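You operate a simulated robot arm through the tools that you are given. There is no shell and no other tool. Be economical: measure what you need, move in short steps, check, and stop when the job is done.

The job below is to be done with a simulated robot arm. You get a single attempt, and the scene is never put back.

JOB
Take the glass jar from the top of the wide bench and put it on the small slate.

Only the result counts: the job must be done as asked and must still hold three seconds after the hand-in. Knocking over, shifting, dropping, spilling or breaking anything else fails it.

ROBOT AND FRAMES
A 7-joint arm with a two-finger parallel gripper, fixed in place. Base frame: the origin is at the foot of the arm, x ahead of it, y to its left, z up. Lengths are in cm, angles in degrees, forces in N, time in s.
With the tool pointing down near the work surface it reaches from about 24 to 68 cm from the base axis. Its first joint turns from -66.0 to 66.0 degrees. Payload 2.4 kg.
The tool frame sits at the grasp point between the pads (the TCP): z along the fingers, y along the line on which they close. The tips reach 3 cm beyond it. Largest opening 9.4 cm; finger width 2.8, thickness 1; the body of the gripper, 5 by 9.6 cm, starts 5.5 cm behind the TCP.
Orientation is that of the tool frame in the base frame, as a unit quaternion [w, x, y, z]. With the fingers straight down and closing along the base's y, the tool's x points along the base's -x, its y along +y and its z along -z.

CONTROLS
- The arm moves only by the tool servo_tool. Its argument "rows" is a list of rows, each an object (a shift or turn left out is 0, a gripper value left out holds the last) with "offset": the shift along the tool's x, y, z in cm, a list of three; "spin": the turn about the tool's z in degrees; "gripper": the finger opening in cm, from 0 to 9.4. In form: [{"offset": [x, y, z], "spin": spin, "gripper": gripper}, ...]. A call has 1 to 20 rows; each row shifts and turns the commanded pose from where the row before left it, along the tool's axes as they then stand. Rows are played at 5 a second. More than 5 cm and 8.6 degrees between two rows, or a gripper value outside its range, and nothing of the call is played. A pose out of reach is approached as far as the arm can. The call stops where the force on the tool passes 40 N (or 10 N more than at its start, if that is more) or the arm is blocked; 0.2 s more then pass. The fingers move at their own pace (about 15.3 cm/s each) and stop on an object; they squeeze with about 33 N. The grip force told is the motor's: it shows also when the fingers shut on nothing. Time passes only in rows, and 0.2 s behind the last, so rows that do not move let the fingers close. The reply holds the time, the measured pose of the TCP, the force on the tool along the base axes, the opening and the grip force, in the units named above and with some noise, and new pictures: "show" is both (left out), scene, wrist or none.
- Cameras (640 x 400 px; columns grow to the right, rows downward): "scene" is fixed at [2.8, 46.34, 145.73]; the picture's right is [-0.85, -0.53, 0.00], its down [-0.24, 0.38, -0.89] and it looks along [0.47, -0.76, -0.45] (base axes); focal length 334 px, centre (320, 200). "wrist" rides on the gripper at [-3.7, 0, -5.8] in the tool frame; the picture's right is [0.00, -1.00, 0.00], its down [0.97, 0.00, -0.24] and it looks along [0.24, 0.00, 0.97] (tool axes); focal length 218 px, centre (320, 200). There is no depth. A picture from a camera that has moved, and an enlarged one, comes with that camera's place and axes in the base frame and with its lens.
- enlarge(camera, box): a new picture of the part [left, top, right, bottom] of that camera's present view, enlarged. No time passes.
- hand_in(): hands the job in; it is judged then, once.

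Work in short steps. Places have to be worked out from the pictures, the camera data and where the tool is seen: move nearer, look again, correct. Check each grasp and each placing, and mend what went wrong. You have 90 turns and 170 pictures in all, those below and enlarged ones among them. Open the gripper and draw the arm clear of the work before you hand the job in, unless the task says otherwise; then end with one line.

The tools are called by a JSON object that holds its "fn" and its "kwargs". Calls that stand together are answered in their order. servo_tool: Moves the arm, as the interface text tells. Its arguments: {"type":"object","properties":{"rows":{"type":"array"},"show":{"type":"string","enum":["both","scene","wrist","none"]}},"required":["rows"]} The other tools are called the same way: enlarge (camera, box) takes an enlarged picture of a part of a camera's view; hand_in () hands the job in.

At the start:

```text
clock: 0.0
tcp_pos: [31.81, 0.2, 118.28]
ee_rot: [-0.001, 0.0, 1.0, -0.001]
force: [-0.7, 0.0, -0.7]
finger_gap: 9.4
grasp_force: 0.2
```

scene: 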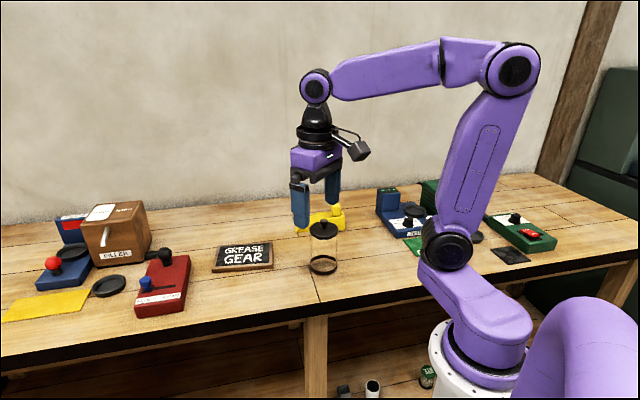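
wrist: 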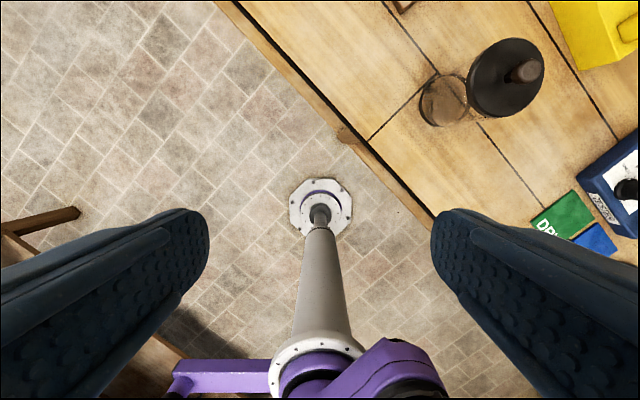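

I start by enlarging the scene around the jar, the sign and the dark square on the right.

{"fn": "enlarge", "kwargs": {"camera": "scene", "box": [190, 180, 350, 290]}}

{"fn": "enlarge", "kwargs": {"camera": "scene", "box": [370, 170, 570, 290]}}

{"fn": "enlarge", "kwargs": {"camera": "scene", "box": [0, 190, 210, 330]}}

{"fn": "enlarge", "kwargs": {"camera": "scene", "box": [320, 320, 460, 400]}}

```text
3.64 times, centred on (270, 235) of scene
camera zoom: at [2.8, 46.34, 145.73], right [-0.85, -0.53, 0.0], down [-0.24, 0.38, -0.89], along [0.47, -0.76, -0.45], focal length 1216 px, centre (502, 73)
```

zoom: 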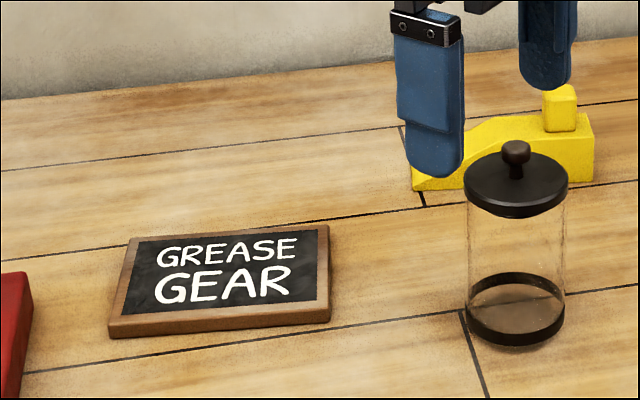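

```text
3.20 times, centred on (470, 230) of scene
camera zoom: at [2.8, 46.34, 145.73], right [-0.85, -0.53, 0.0], down [-0.24, 0.38, -0.89], along [0.47, -0.76, -0.45], focal length 1070 px, centre (-160, 104)
```

zoom: 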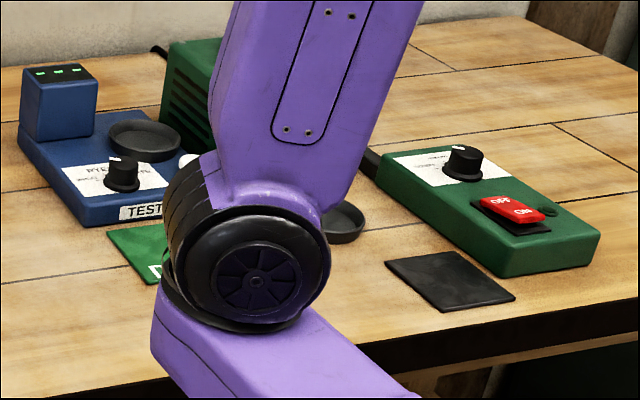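

```text
2.86 times, centred on (105, 260) of scene
camera zoom: at [2.8, 46.34, 145.73], right [-0.85, -0.53, 0.0], down [-0.24, 0.38, -0.89], along [0.47, -0.76, -0.45], focal length 956 px, centre (934, 29)
```

zoom: 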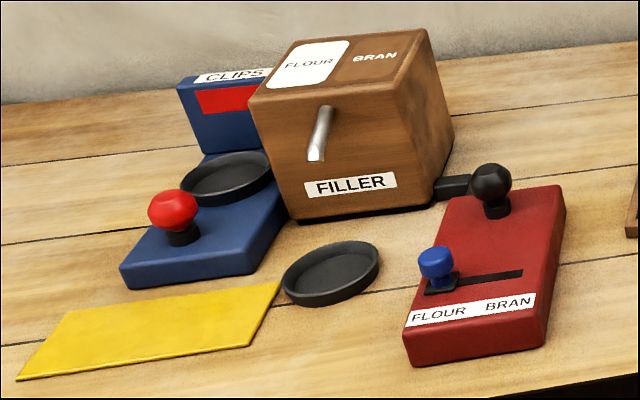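

```text
4.57 times, centred on (390, 360) of scene
camera zoom: at [2.8, 46.34, 145.73], right [-0.85, -0.53, 0.0], down [-0.24, 0.38, -0.89], along [0.47, -0.76, -0.45], focal length 1529 px, centre (0, -531)
```

zoom: 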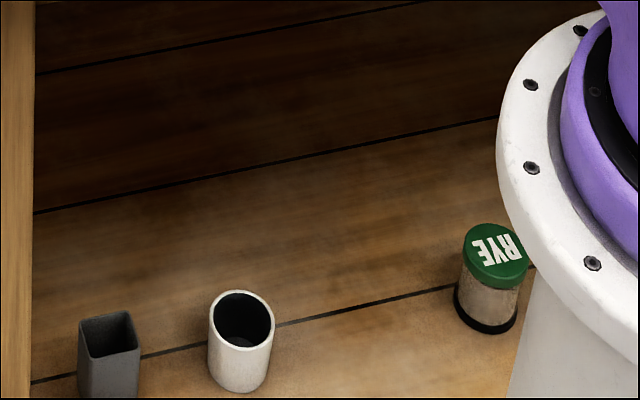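

{"fn": "enlarge", "kwargs": {"camera": "scene", "box": [480, 235, 544, 275]}}

{"fn": "enlarge", "kwargs": {"camera": "scene", "box": [205, 235, 285, 285]}}

{"fn": "enlarge", "kwargs": {"camera": "wrist", "box": [380, 0, 640, 260]}}

```text
10.00 times, centred on (512, 255) of scene
camera zoom: at [2.8, 46.34, 145.73], right [-0.85, -0.53, 0.0], down [-0.24, 0.38, -0.89], along [0.47, -0.76, -0.45], focal length 3344 px, centre (-1600, -350)
```

zoom: 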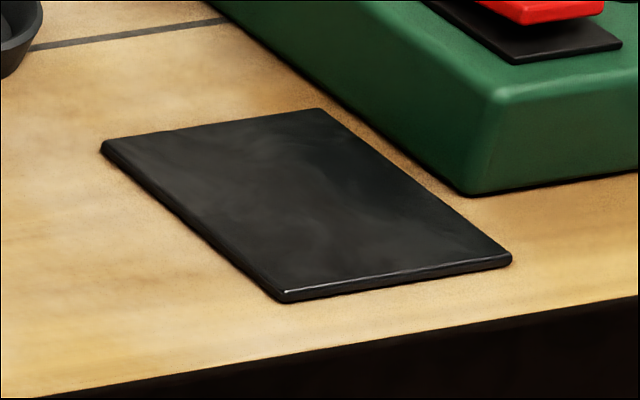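

```text
8.00 times, centred on (245, 260) of scene
camera zoom: at [2.8, 46.34, 145.73], right [-0.85, -0.53, 0.0], down [-0.24, 0.38, -0.89], along [0.47, -0.76, -0.45], focal length 2676 px, centre (920, -280)
```

zoom: 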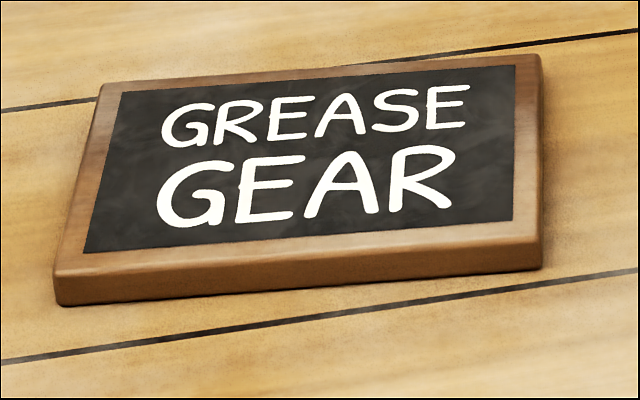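

```text
1.54 times, centred on (510, 130) of wrist
camera zoom: at [35.44, 0.18, 124.0], right [0.0, -1.0, 0.0], down [-0.97, 0.0, 0.24], along [-0.24, 0.0, -0.97], focal length 336 px, centre (28, 308)
```

zoom: 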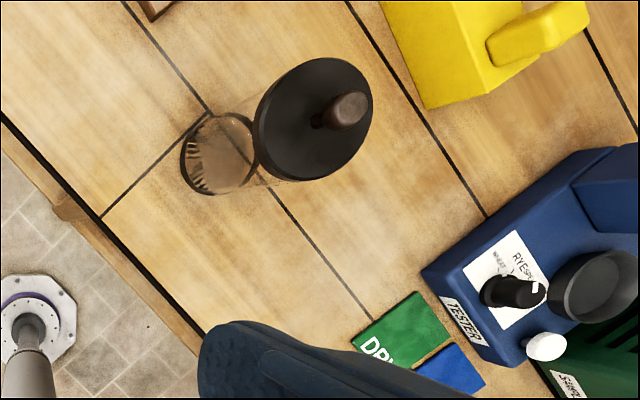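

I read the framed chalk board ("GREASE GEAR") as the small slate; it lies flat at about (65, -11.5). The jar stands at about (42.8, -20.2), with its lid top near z 97.5. I'll move above the jar, keeping high.

{"fn": "servo_tool", "kwargs": {"rows": [{"offset": [-1.375, -2.55, 1], "gripper": 9.4}, {"offset": [-1.375, -2.55, 1]}, {"offset": [-1.375, -2.55, 1]}, {"offset": [-1.375, -2.55, 1]}, {"offset": [-1.375, -2.55, 1]}, {"offset": [-1.375, -2.55, 1]}, {"offset": [-1.375, -2.55, 1]}, {"offset": [-1.375, -2.55, 1]}, {"offset": [0, 0, 0]}]}}

```text
clock: 2.0
tcp_pos: [42.81, -20.18, 110.13]
ee_rot: [0.0, 0.0, 1.0, 0.0]
force: [0.3, -0.4, -0.3]
finger_gap: 9.39
grasp_force: 0.1
camera wrist: at [46.37, -20.28, 115.85], right [0.0, -1.0, 0.0], down [-0.97, 0.0, 0.24], along [-0.24, 0.0, -0.97], focal length 218 px, centre (320, 200)
```

scene: 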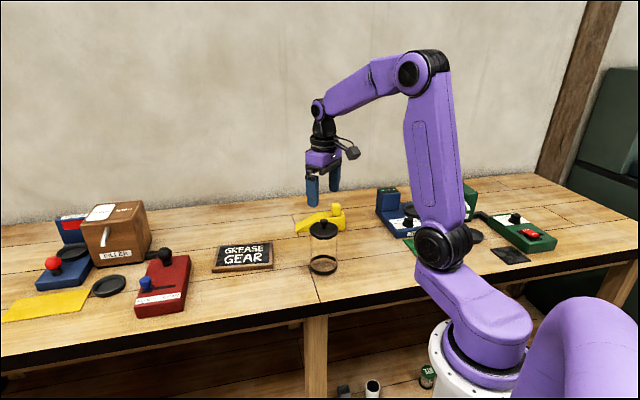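
wrist: 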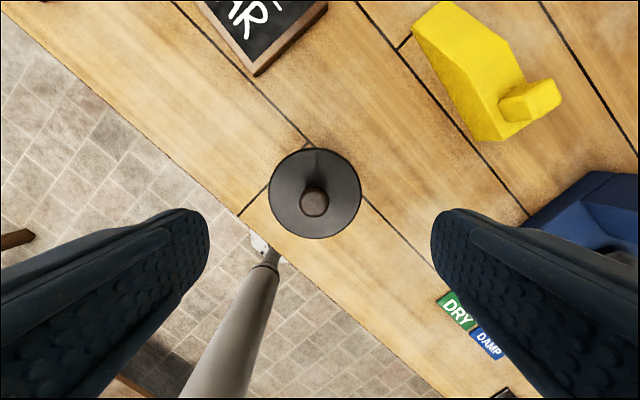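

The lid centre now reads (42.45, -19.85), about 7.8 cm across, with the knob top near z 99.8. I correct sideways and come down until the tips are just above the lid.

{"fn": "servo_tool", "kwargs": {"rows": [{"offset": [0.36, 0.33, 1]}, {"offset": [0, 0, 2]}, {"offset": [0, 0, 2]}, {"offset": [0, 0, 2]}, {"offset": [0, 0, 1.6]}, {"offset": [0, 0, 0]}]}}

{"fn": "enlarge", "kwargs": {"camera": "scene", "box": [272, 180, 368, 280]}}

```text
clock: 3.4
tcp_pos: [42.66, -19.95, 101.48]
ee_rot: [0.0, 0.0, 1.0, 0.0]
force: [-0.2, 0.0, -0.5]
finger_gap: 9.42
grasp_force: 0.1
camera wrist: at [46.22, -20.03, 107.22], right [0.0, -1.0, 0.0], down [-0.97, 0.0, 0.24], along [-0.24, 0.0, -0.97], focal length 218 px, centre (320, 200)
```

scene: 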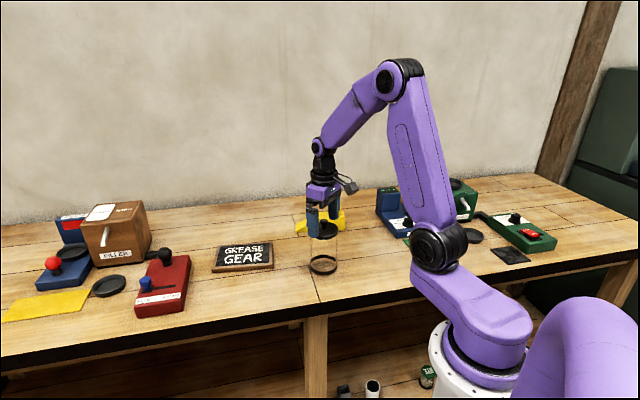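
wrist: 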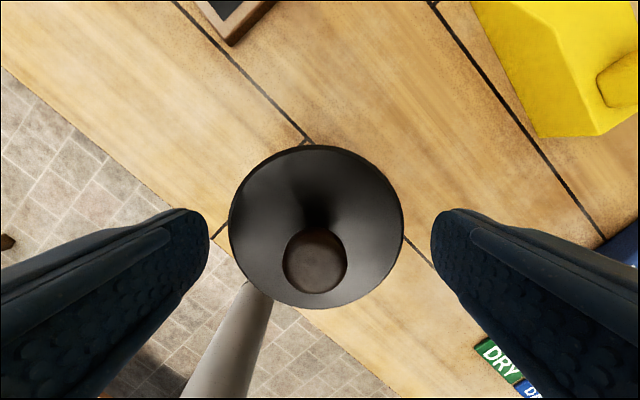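

```text
4.00 times, centred on (320, 230) of scene
camera zoom: at [2.8, 46.34, 145.73], right [-0.85, -0.53, 0.0], down [-0.24, 0.38, -0.89], along [0.47, -0.76, -0.45], focal length 1338 px, centre (320, 80)
```

zoom: 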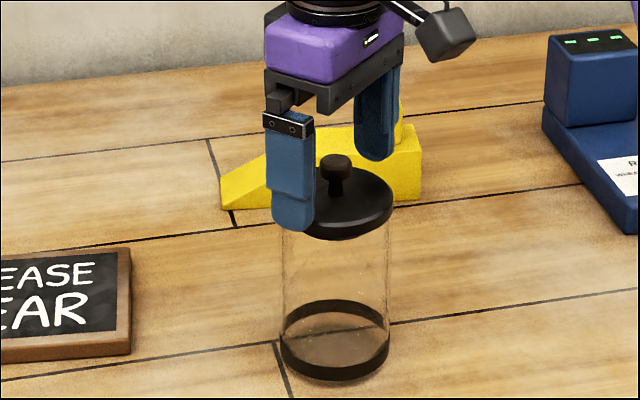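

Everything is centred and the knob top seems to be at about z 100.2. I descend to TCP 95.7, leaving clearance over the knob, with the tips well below the lid rim.

{"fn": "servo_tool", "kwargs": {"rows": [{"offset": [0.1, 0.05, 1.5]}, {"offset": [0, 0, 1.5]}, {"offset": [0, 0, 1.5]}, {"offset": [0, 0, 1.2]}, {"offset": [0, 0, 0]}]}}

{"fn": "enlarge", "kwargs": {"camera": "scene", "box": [272, 180, 368, 280]}}

```text
clock: 4.6
tcp_pos: [42.46, -19.71, 95.96]
ee_rot: [0.0, 0.0, 1.0, 0.0]
force: [0.1, 0.2, 0.9]
finger_gap: 9.38
grasp_force: 0.0
camera wrist: at [45.97, -19.77, 101.59], right [0.0, -1.0, 0.0], down [-0.97, 0.0, 0.24], along [-0.24, 0.0, -0.97], focal length 218 px, centre (320, 200)
```

scene: 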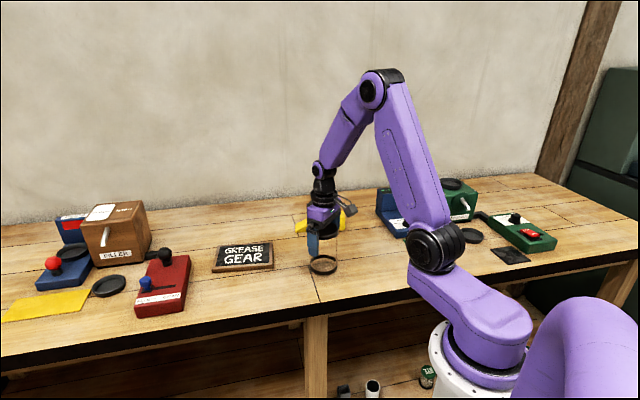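
wrist: 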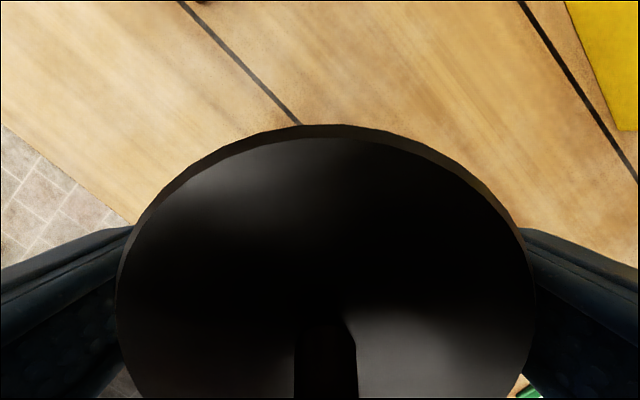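

```text
4.00 times, centred on (320, 230) of scene
camera zoom: at [2.8, 46.34, 145.73], right [-0.85, -0.53, 0.0], down [-0.24, 0.38, -0.89], along [0.47, -0.76, -0.45], focal length 1338 px, centre (320, 80)
```

zoom: 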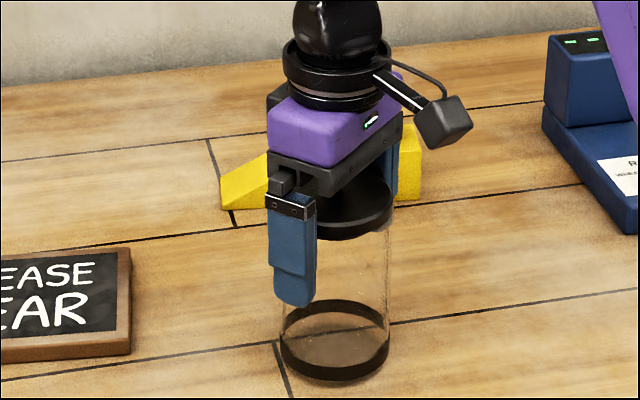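

No contact yet, and the knob still has about 1 cm of clearance by my estimate. I lower another 0.5 cm and close.

{"fn": "servo_tool", "kwargs": {"rows": [{"offset": [0, 0, 0.25]}, {"offset": [0, 0, 0.25]}, {"offset": [0, 0, 0]}, {"gripper": 6}, {"gripper": 6}, {"gripper": 6}, {"gripper": 6}], "show": "wrist"}}

{"fn": "enlarge", "kwargs": {"camera": "scene", "box": [272, 180, 368, 280]}}

```text
clock: 6.2
tcp_pos: [42.52, -19.8, 95.52]
ee_rot: [0.001, -0.001, 1.0, -0.001]
force: [-2.1, 1.2, 25.6]
finger_gap: 7.94
grasp_force: 33.3
camera wrist: at [46.07, -19.85, 101.25], right [0.0, -1.0, 0.0], down [-0.97, 0.0, 0.24], along [-0.24, 0.0, -0.97], focal length 218 px, centre (320, 200)
```

wrist: 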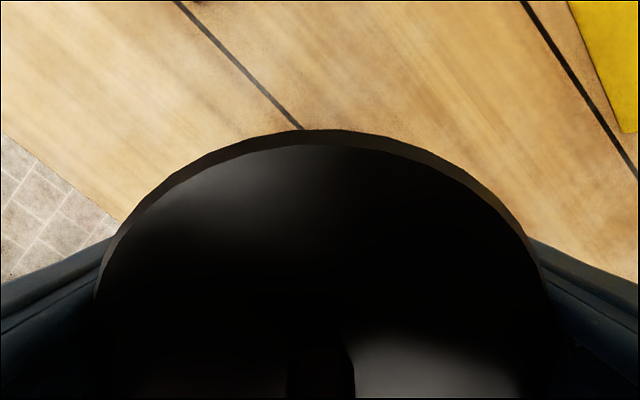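

```text
4.00 times, centred on (320, 230) of scene
camera zoom: at [2.76, 46.36, 145.72], right [-0.85, -0.53, 0.0], down [-0.24, 0.38, -0.89], along [0.47, -0.76, -0.45], focal length 1338 px, centre (320, 80)
```

zoom: 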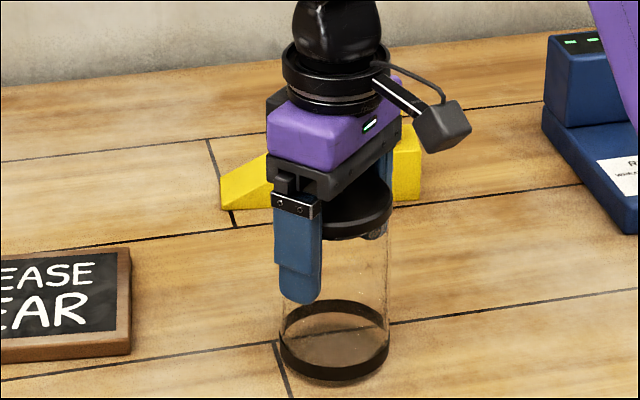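

A force of 25 N upward shows the gripper body is pressing on the knob. I open, rise until that's gone, and grip again.

{"fn": "servo_tool", "kwargs": {"rows": [{"gripper": 9.4}, {"offset": [0, 0, -0.3]}, {"offset": [0, 0, -0.2]}, {"offset": [0, 0, 0]}], "show": "none"}}

```text
clock: 7.2
tcp_pos: [42.49, -19.86, 95.92]
ee_rot: [0.0, 0.0, 1.0, 0.0]
force: [-0.8, 0.0, 0.3]
finger_gap: 9.39
grasp_force: 0.1
```

The load is gone at z 95.9. I close again and read the force.

{"fn": "servo_tool", "kwargs": {"rows": [{"gripper": 6}, {"gripper": 6}, {"gripper": 6}, {"gripper": 6}], "show": "none"}}

```text
clock: 8.2
tcp_pos: [42.38, -19.91, 96.09]
ee_rot: [0.0, 0.0, 1.0, -0.001]
force: [-0.3, 0.1, 0.3]
finger_gap: 7.87
grasp_force: 33.1
```

The grip is clean: gap 7.9 and no load on the tool. I lift by 1.5 cm to see whether the whole jar comes up or only the lid.

{"fn": "servo_tool", "kwargs": {"rows": [{"offset": [0, 0, -0.5]}, {"offset": [0, 0, -0.5]}, {"offset": [0, 0, -0.5]}, {"offset": [0, 0, 0]}], "show": "none"}}

{"fn": "enlarge", "kwargs": {"camera": "scene", "box": [272, 180, 368, 280]}}

```text
clock: 9.2
tcp_pos: [42.24, -19.84, 97.64]
ee_rot: [0.0, 0.0, 1.0, 0.0]
force: [-1.2, -0.3, -3.2]
finger_gap: 7.87
grasp_force: 33.3
```

```text
4.00 times, centred on (320, 230) of scene
camera zoom: at [2.81, 46.33, 145.73], right [-0.85, -0.53, 0.0], down [-0.24, 0.38, -0.89], along [0.47, -0.76, -0.45], focal length 1338 px, centre (320, 80)
```

zoom: 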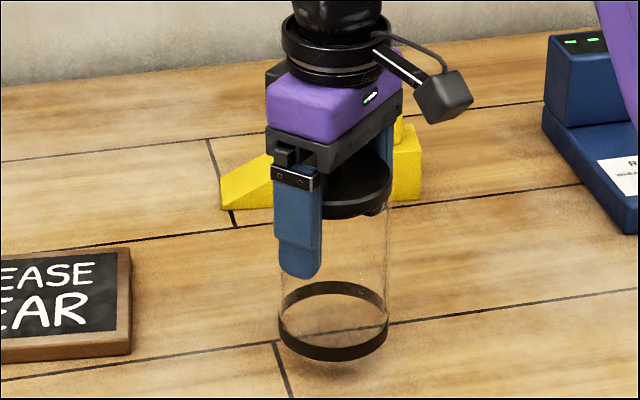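

The whole jar is hanging in the grip at about 3 N, with its base 11 cm below the TCP. The slate corners from both cameras agree: (54.8,-12.2), (62,-21.2), (75.4,-10.8), (68.3,-1.5). I rise and carry the jar over it to (63.8, -12.4).

{"fn": "servo_tool", "kwargs": {"rows": [{"offset": [0, 0, -1.5]}, {"offset": [0, 0, -2]}, {"offset": [0, 0, -2]}, {"offset": [-0.8, 0.3, 0]}, {"offset": [-1.6, 0.5, 0]}, {"offset": [-1.8, 0.62, 0]}, {"offset": [-1.8, 0.62, 0]}, {"offset": [-1.8, 0.62, 0]}, {"offset": [-1.8, 0.62, 0]}, {"offset": [-1.8, 0.62, 0]}, {"offset": [-1.8, 0.62, 0]}, {"offset": [-1.8, 0.62, 0]}, {"offset": [-1.8, 0.62, 0]}, {"offset": [-1.8, 0.62, 0]}, {"offset": [-1.6, 0.6, 0]}, {"offset": [-1.0, 0.4, 0]}, {"offset": [-0.5, 0.1, 0]}, {"offset": [0, 0, 0]}]}}

{"fn": "enlarge", "kwargs": {"camera": "scene", "box": [190, 170, 310, 290]}}

```text
clock: 13.0
tcp_pos: [64.08, -12.33, 103.05]
ee_rot: [0.0, 0.0, 1.0, 0.0]
force: [0.1, 0.6, -2.6]
finger_gap: 7.88
grasp_force: 32.9
camera wrist: at [67.82, -12.37, 108.63], right [0.0, -1.0, 0.0], down [-0.97, 0.0, 0.24], along [-0.24, 0.0, -0.97], focal length 218 px, centre (320, 200)
```

scene: 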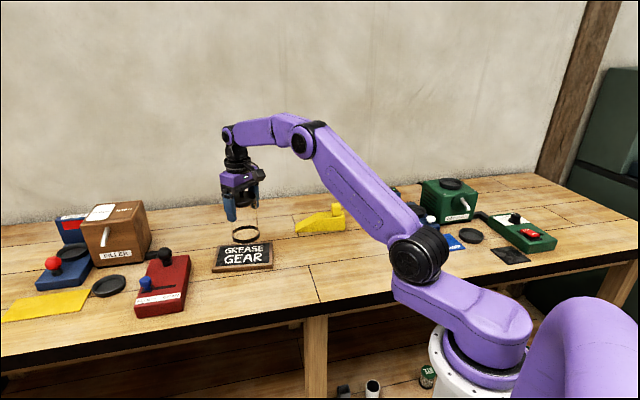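
wrist: 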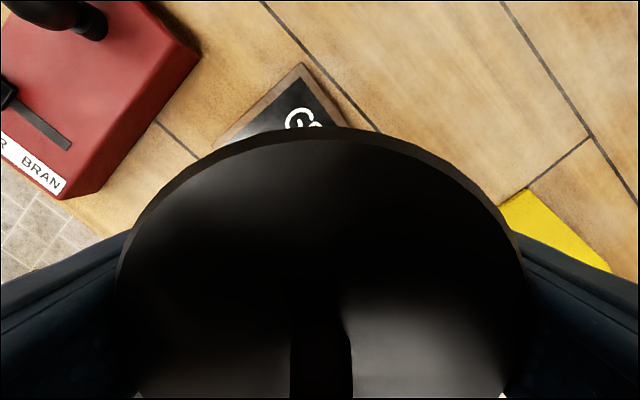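

```text
3.33 times, centred on (250, 230) of scene
camera zoom: at [2.81, 46.33, 145.73], right [-0.85, -0.53, 0.0], down [-0.24, 0.38, -0.89], along [0.47, -0.76, -0.45], focal length 1115 px, centre (553, 100)
```

zoom: 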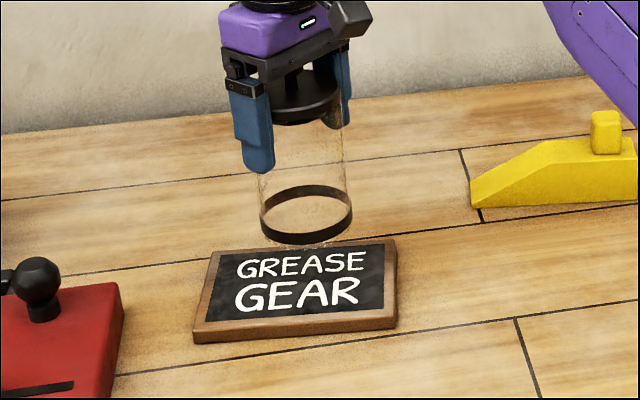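

The far slate corner confirms the layout, but in the picture the jar would land slightly beyond the slate's mid-line. I shift about 0.8 cm toward the near long side, lower to about 1.5 cm above it, and look again.

{"fn": "servo_tool", "kwargs": {"rows": [{"offset": [0.25, 0.3, 0.5]}, {"offset": [0.25, 0.33, 1]}, {"offset": [0, 0, 1.2]}, {"offset": [0, 0, 1]}, {"offset": [0, 0, 0]}], "show": "none"}}

{"fn": "enlarge", "kwargs": {"camera": "scene", "box": [200, 200, 296, 280]}}

```text
clock: 14.2
tcp_pos: [63.65, -11.75, 99.25]
ee_rot: [-0.001, 0.0, 1.0, 0.0]
force: [-0.7, 0.1, -4.0]
finger_gap: 7.86
grasp_force: 33.1
```

```text
5.00 times, centred on (248, 240) of scene
camera zoom: at [2.81, 46.33, 145.73], right [-0.85, -0.53, 0.0], down [-0.24, 0.38, -0.89], along [0.47, -0.76, -0.45], focal length 1672 px, centre (680, 0)
```

zoom: 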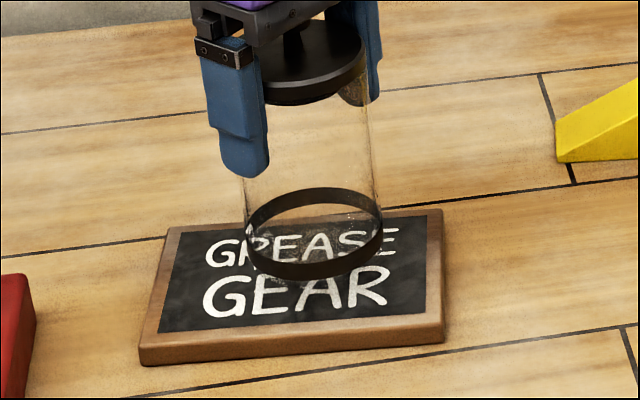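

The jar's landing point is about 0.5 cm beyond the slate's mid-line and well inside it lengthwise. I nudge it and lower in small steps, reading the force.

{"fn": "servo_tool", "kwargs": {"rows": [{"offset": [0.3, 0.39, 0]}, {"offset": [0, 0, 0.3]}, {"offset": [0, 0, 0.3]}, {"offset": [0, 0, 0.2]}, {"offset": [0, 0, 0.2]}, {"offset": [0, 0, 0]}], "show": "none"}}

{"fn": "enlarge", "kwargs": {"camera": "scene", "box": [200, 200, 296, 280]}}

```text
clock: 15.6
tcp_pos: [63.25, -11.2, 98.33]
ee_rot: [0.0, 0.0, 1.0, 0.0]
force: [-0.6, -0.1, -2.8]
finger_gap: 7.9
grasp_force: 33.3
```

```text
5.00 times, centred on (248, 240) of scene
camera zoom: at [2.81, 46.33, 145.73], right [-0.85, -0.53, 0.0], down [-0.24, 0.38, -0.89], along [0.47, -0.76, -0.45], focal length 1672 px, centre (680, 0)
```

zoom: 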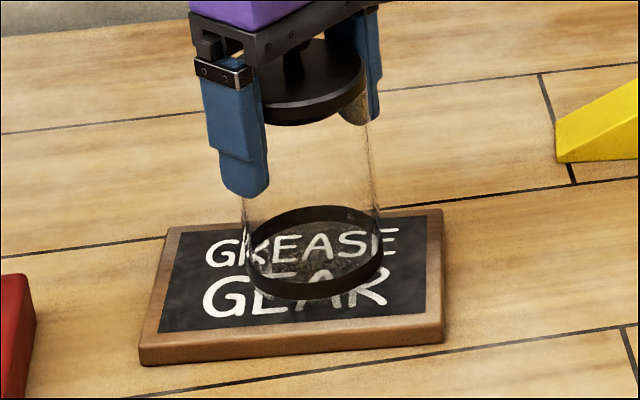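

It is centred well now and still hanging. I lower in finer steps until it touches.

{"fn": "servo_tool", "kwargs": {"rows": [{"offset": [0, 0, 0.15]}, {"offset": [0, 0, 0.15]}, {"offset": [0, 0, 0.1]}, {"offset": [0, 0, 0.1]}, {"offset": [0, 0, 0]}], "show": "none"}}

```text
clock: 16.8
tcp_pos: [63.26, -11.11, 97.83]
ee_rot: [0.0, 0.0, 1.0, 0.0]
force: [0.1, 0.3, -3.2]
finger_gap: 7.87
grasp_force: 33.4
```

Still hanging at z 97.8, so I continue downward.

{"fn": "servo_tool", "kwargs": {"rows": [{"offset": [0, 0, 0.1]}, {"offset": [0, 0, 0.1]}, {"offset": [0, 0, 0.1]}, {"offset": [0, 0, 0]}], "show": "none"}}

{"fn": "enlarge", "kwargs": {"camera": "scene", "box": [200, 200, 296, 280]}}

```text
clock: 17.8
tcp_pos: [63.14, -11.27, 97.52]
ee_rot: [0.001, -0.001, 1.0, 0.0]
force: [-0.9, -0.5, 2.1]
finger_gap: 7.9
grasp_force: 33.3
```

```text
5.00 times, centred on (248, 240) of scene
camera zoom: at [2.8, 46.33, 145.73], right [-0.85, -0.53, 0.0], down [-0.24, 0.38, -0.89], along [0.47, -0.76, -0.45], focal length 1672 px, centre (680, 0)
```

zoom: 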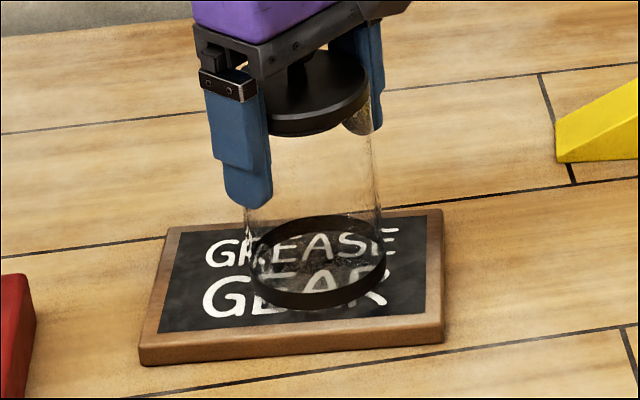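

The force has gone from -3 to +2 N, so the jar is resting on the slate, inside the frame. I open the fingers in place.

{"fn": "servo_tool", "kwargs": {"rows": [{"gripper": 8.3}, {"gripper": 8.8}, {"gripper": 9.4}, {"gripper": 9.4}], "show": "none"}}

{"fn": "enlarge", "kwargs": {"camera": "scene", "box": [200, 200, 296, 280]}}

```text
clock: 18.8
tcp_pos: [63.22, -11.23, 97.63]
ee_rot: [0.0, 0.0, 1.0, 0.0]
force: [0.0, -0.6, 0.2]
finger_gap: 9.43
grasp_force: 0.0
```

```text
5.00 times, centred on (248, 240) of scene
camera zoom: at [2.8, 46.34, 145.73], right [-0.85, -0.53, 0.0], down [-0.24, 0.38, -0.89], along [0.47, -0.76, -0.45], focal length 1672 px, centre (680, 0)
```

zoom: 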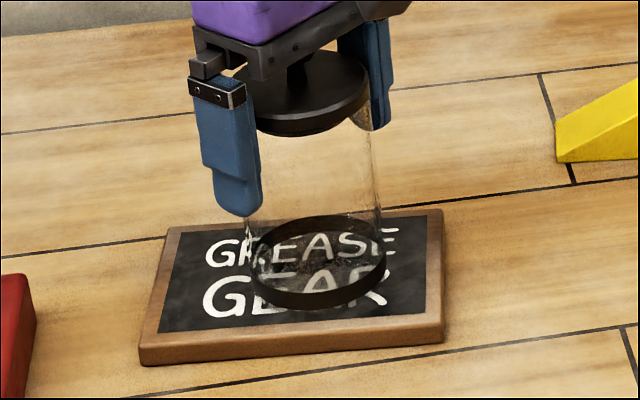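

The jar stands free. I rise straight up past the knob and draw back.

{"fn": "servo_tool", "kwargs": {"rows": [{"offset": [0, 0, -0.7]}, {"offset": [0, 0, -1]}, {"offset": [0, 0, -1.5]}, {"offset": [0, 0, -2]}, {"offset": [0, 0, -2]}, {"offset": [0, 0, -2]}, {"offset": [0, 0, -2]}, {"offset": [1, 0, -1.5]}, {"offset": [2.5, 0, -1]}, {"offset": [2.5, 0, 0]}, {"offset": [2.5, 0, 0]}, {"offset": [2.5, 0, 0]}, {"offset": [2.5, 0, 0]}, {"offset": [2.5, 0, 0]}, {"offset": [1.5, 0, 0]}, {"offset": [0, 0, 0]}]}}

{"fn": "enlarge", "kwargs": {"camera": "scene", "box": [200, 200, 296, 280]}}

```text
clock: 22.2
tcp_pos: [45.64, -11.39, 111.27]
ee_rot: [0.0, 0.0, 1.0, -0.001]
force: [-0.5, -0.2, -0.1]
finger_gap: 9.4
grasp_force: 0.1
camera wrist: at [49.29, -11.44, 116.85], right [0.0, -1.0, 0.0], down [-0.97, 0.0, 0.24], along [-0.24, 0.0, -0.97], focal length 218 px, centre (320, 200)
```

scene: 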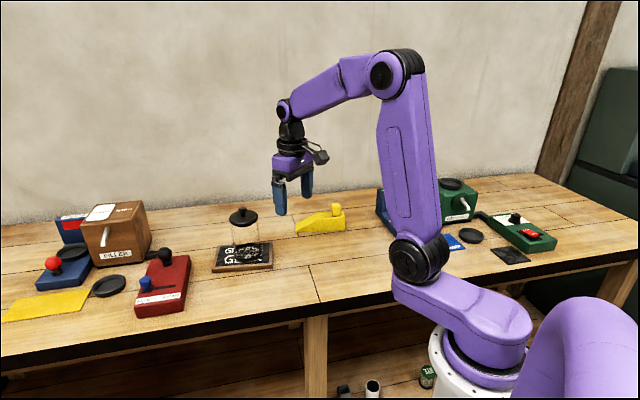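
wrist: 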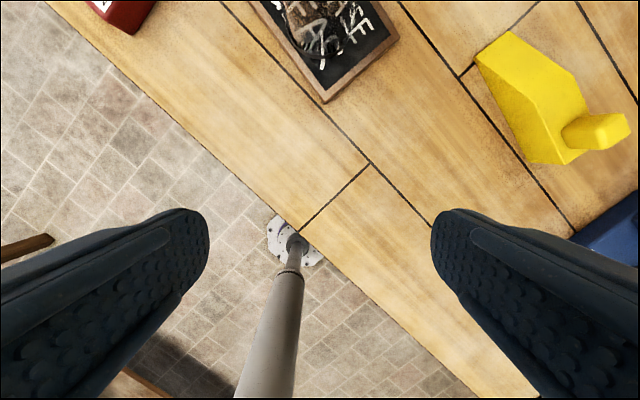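

```text
5.00 times, centred on (248, 240) of scene
camera zoom: at [2.8, 46.34, 145.73], right [-0.85, -0.53, 0.0], down [-0.24, 0.38, -0.89], along [0.47, -0.76, -0.45], focal length 1672 px, centre (680, 0)
```

zoom: 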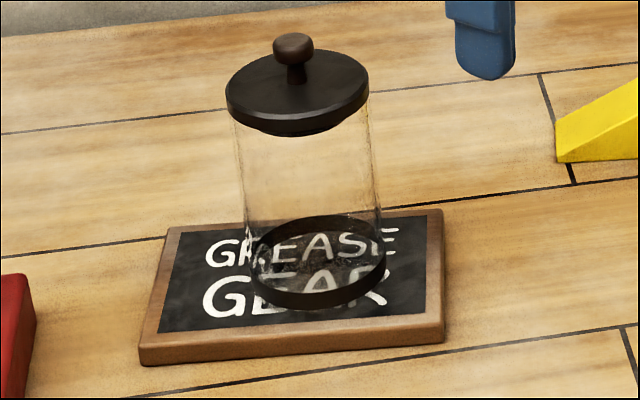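

The jar, lid on, stands upright and centred on the slate. The arm is clear and nothing else has moved, so I hand in.

{"fn": "hand_in", "kwargs": {}}

```text
The job is handed in.
```

The glass jar is standing upright with its lid on, on the small framed slate marked "GREASE GEAR". I took that board to be the slate you meant, rather than the plain black tile at the right, which looks out of the arm's reach.
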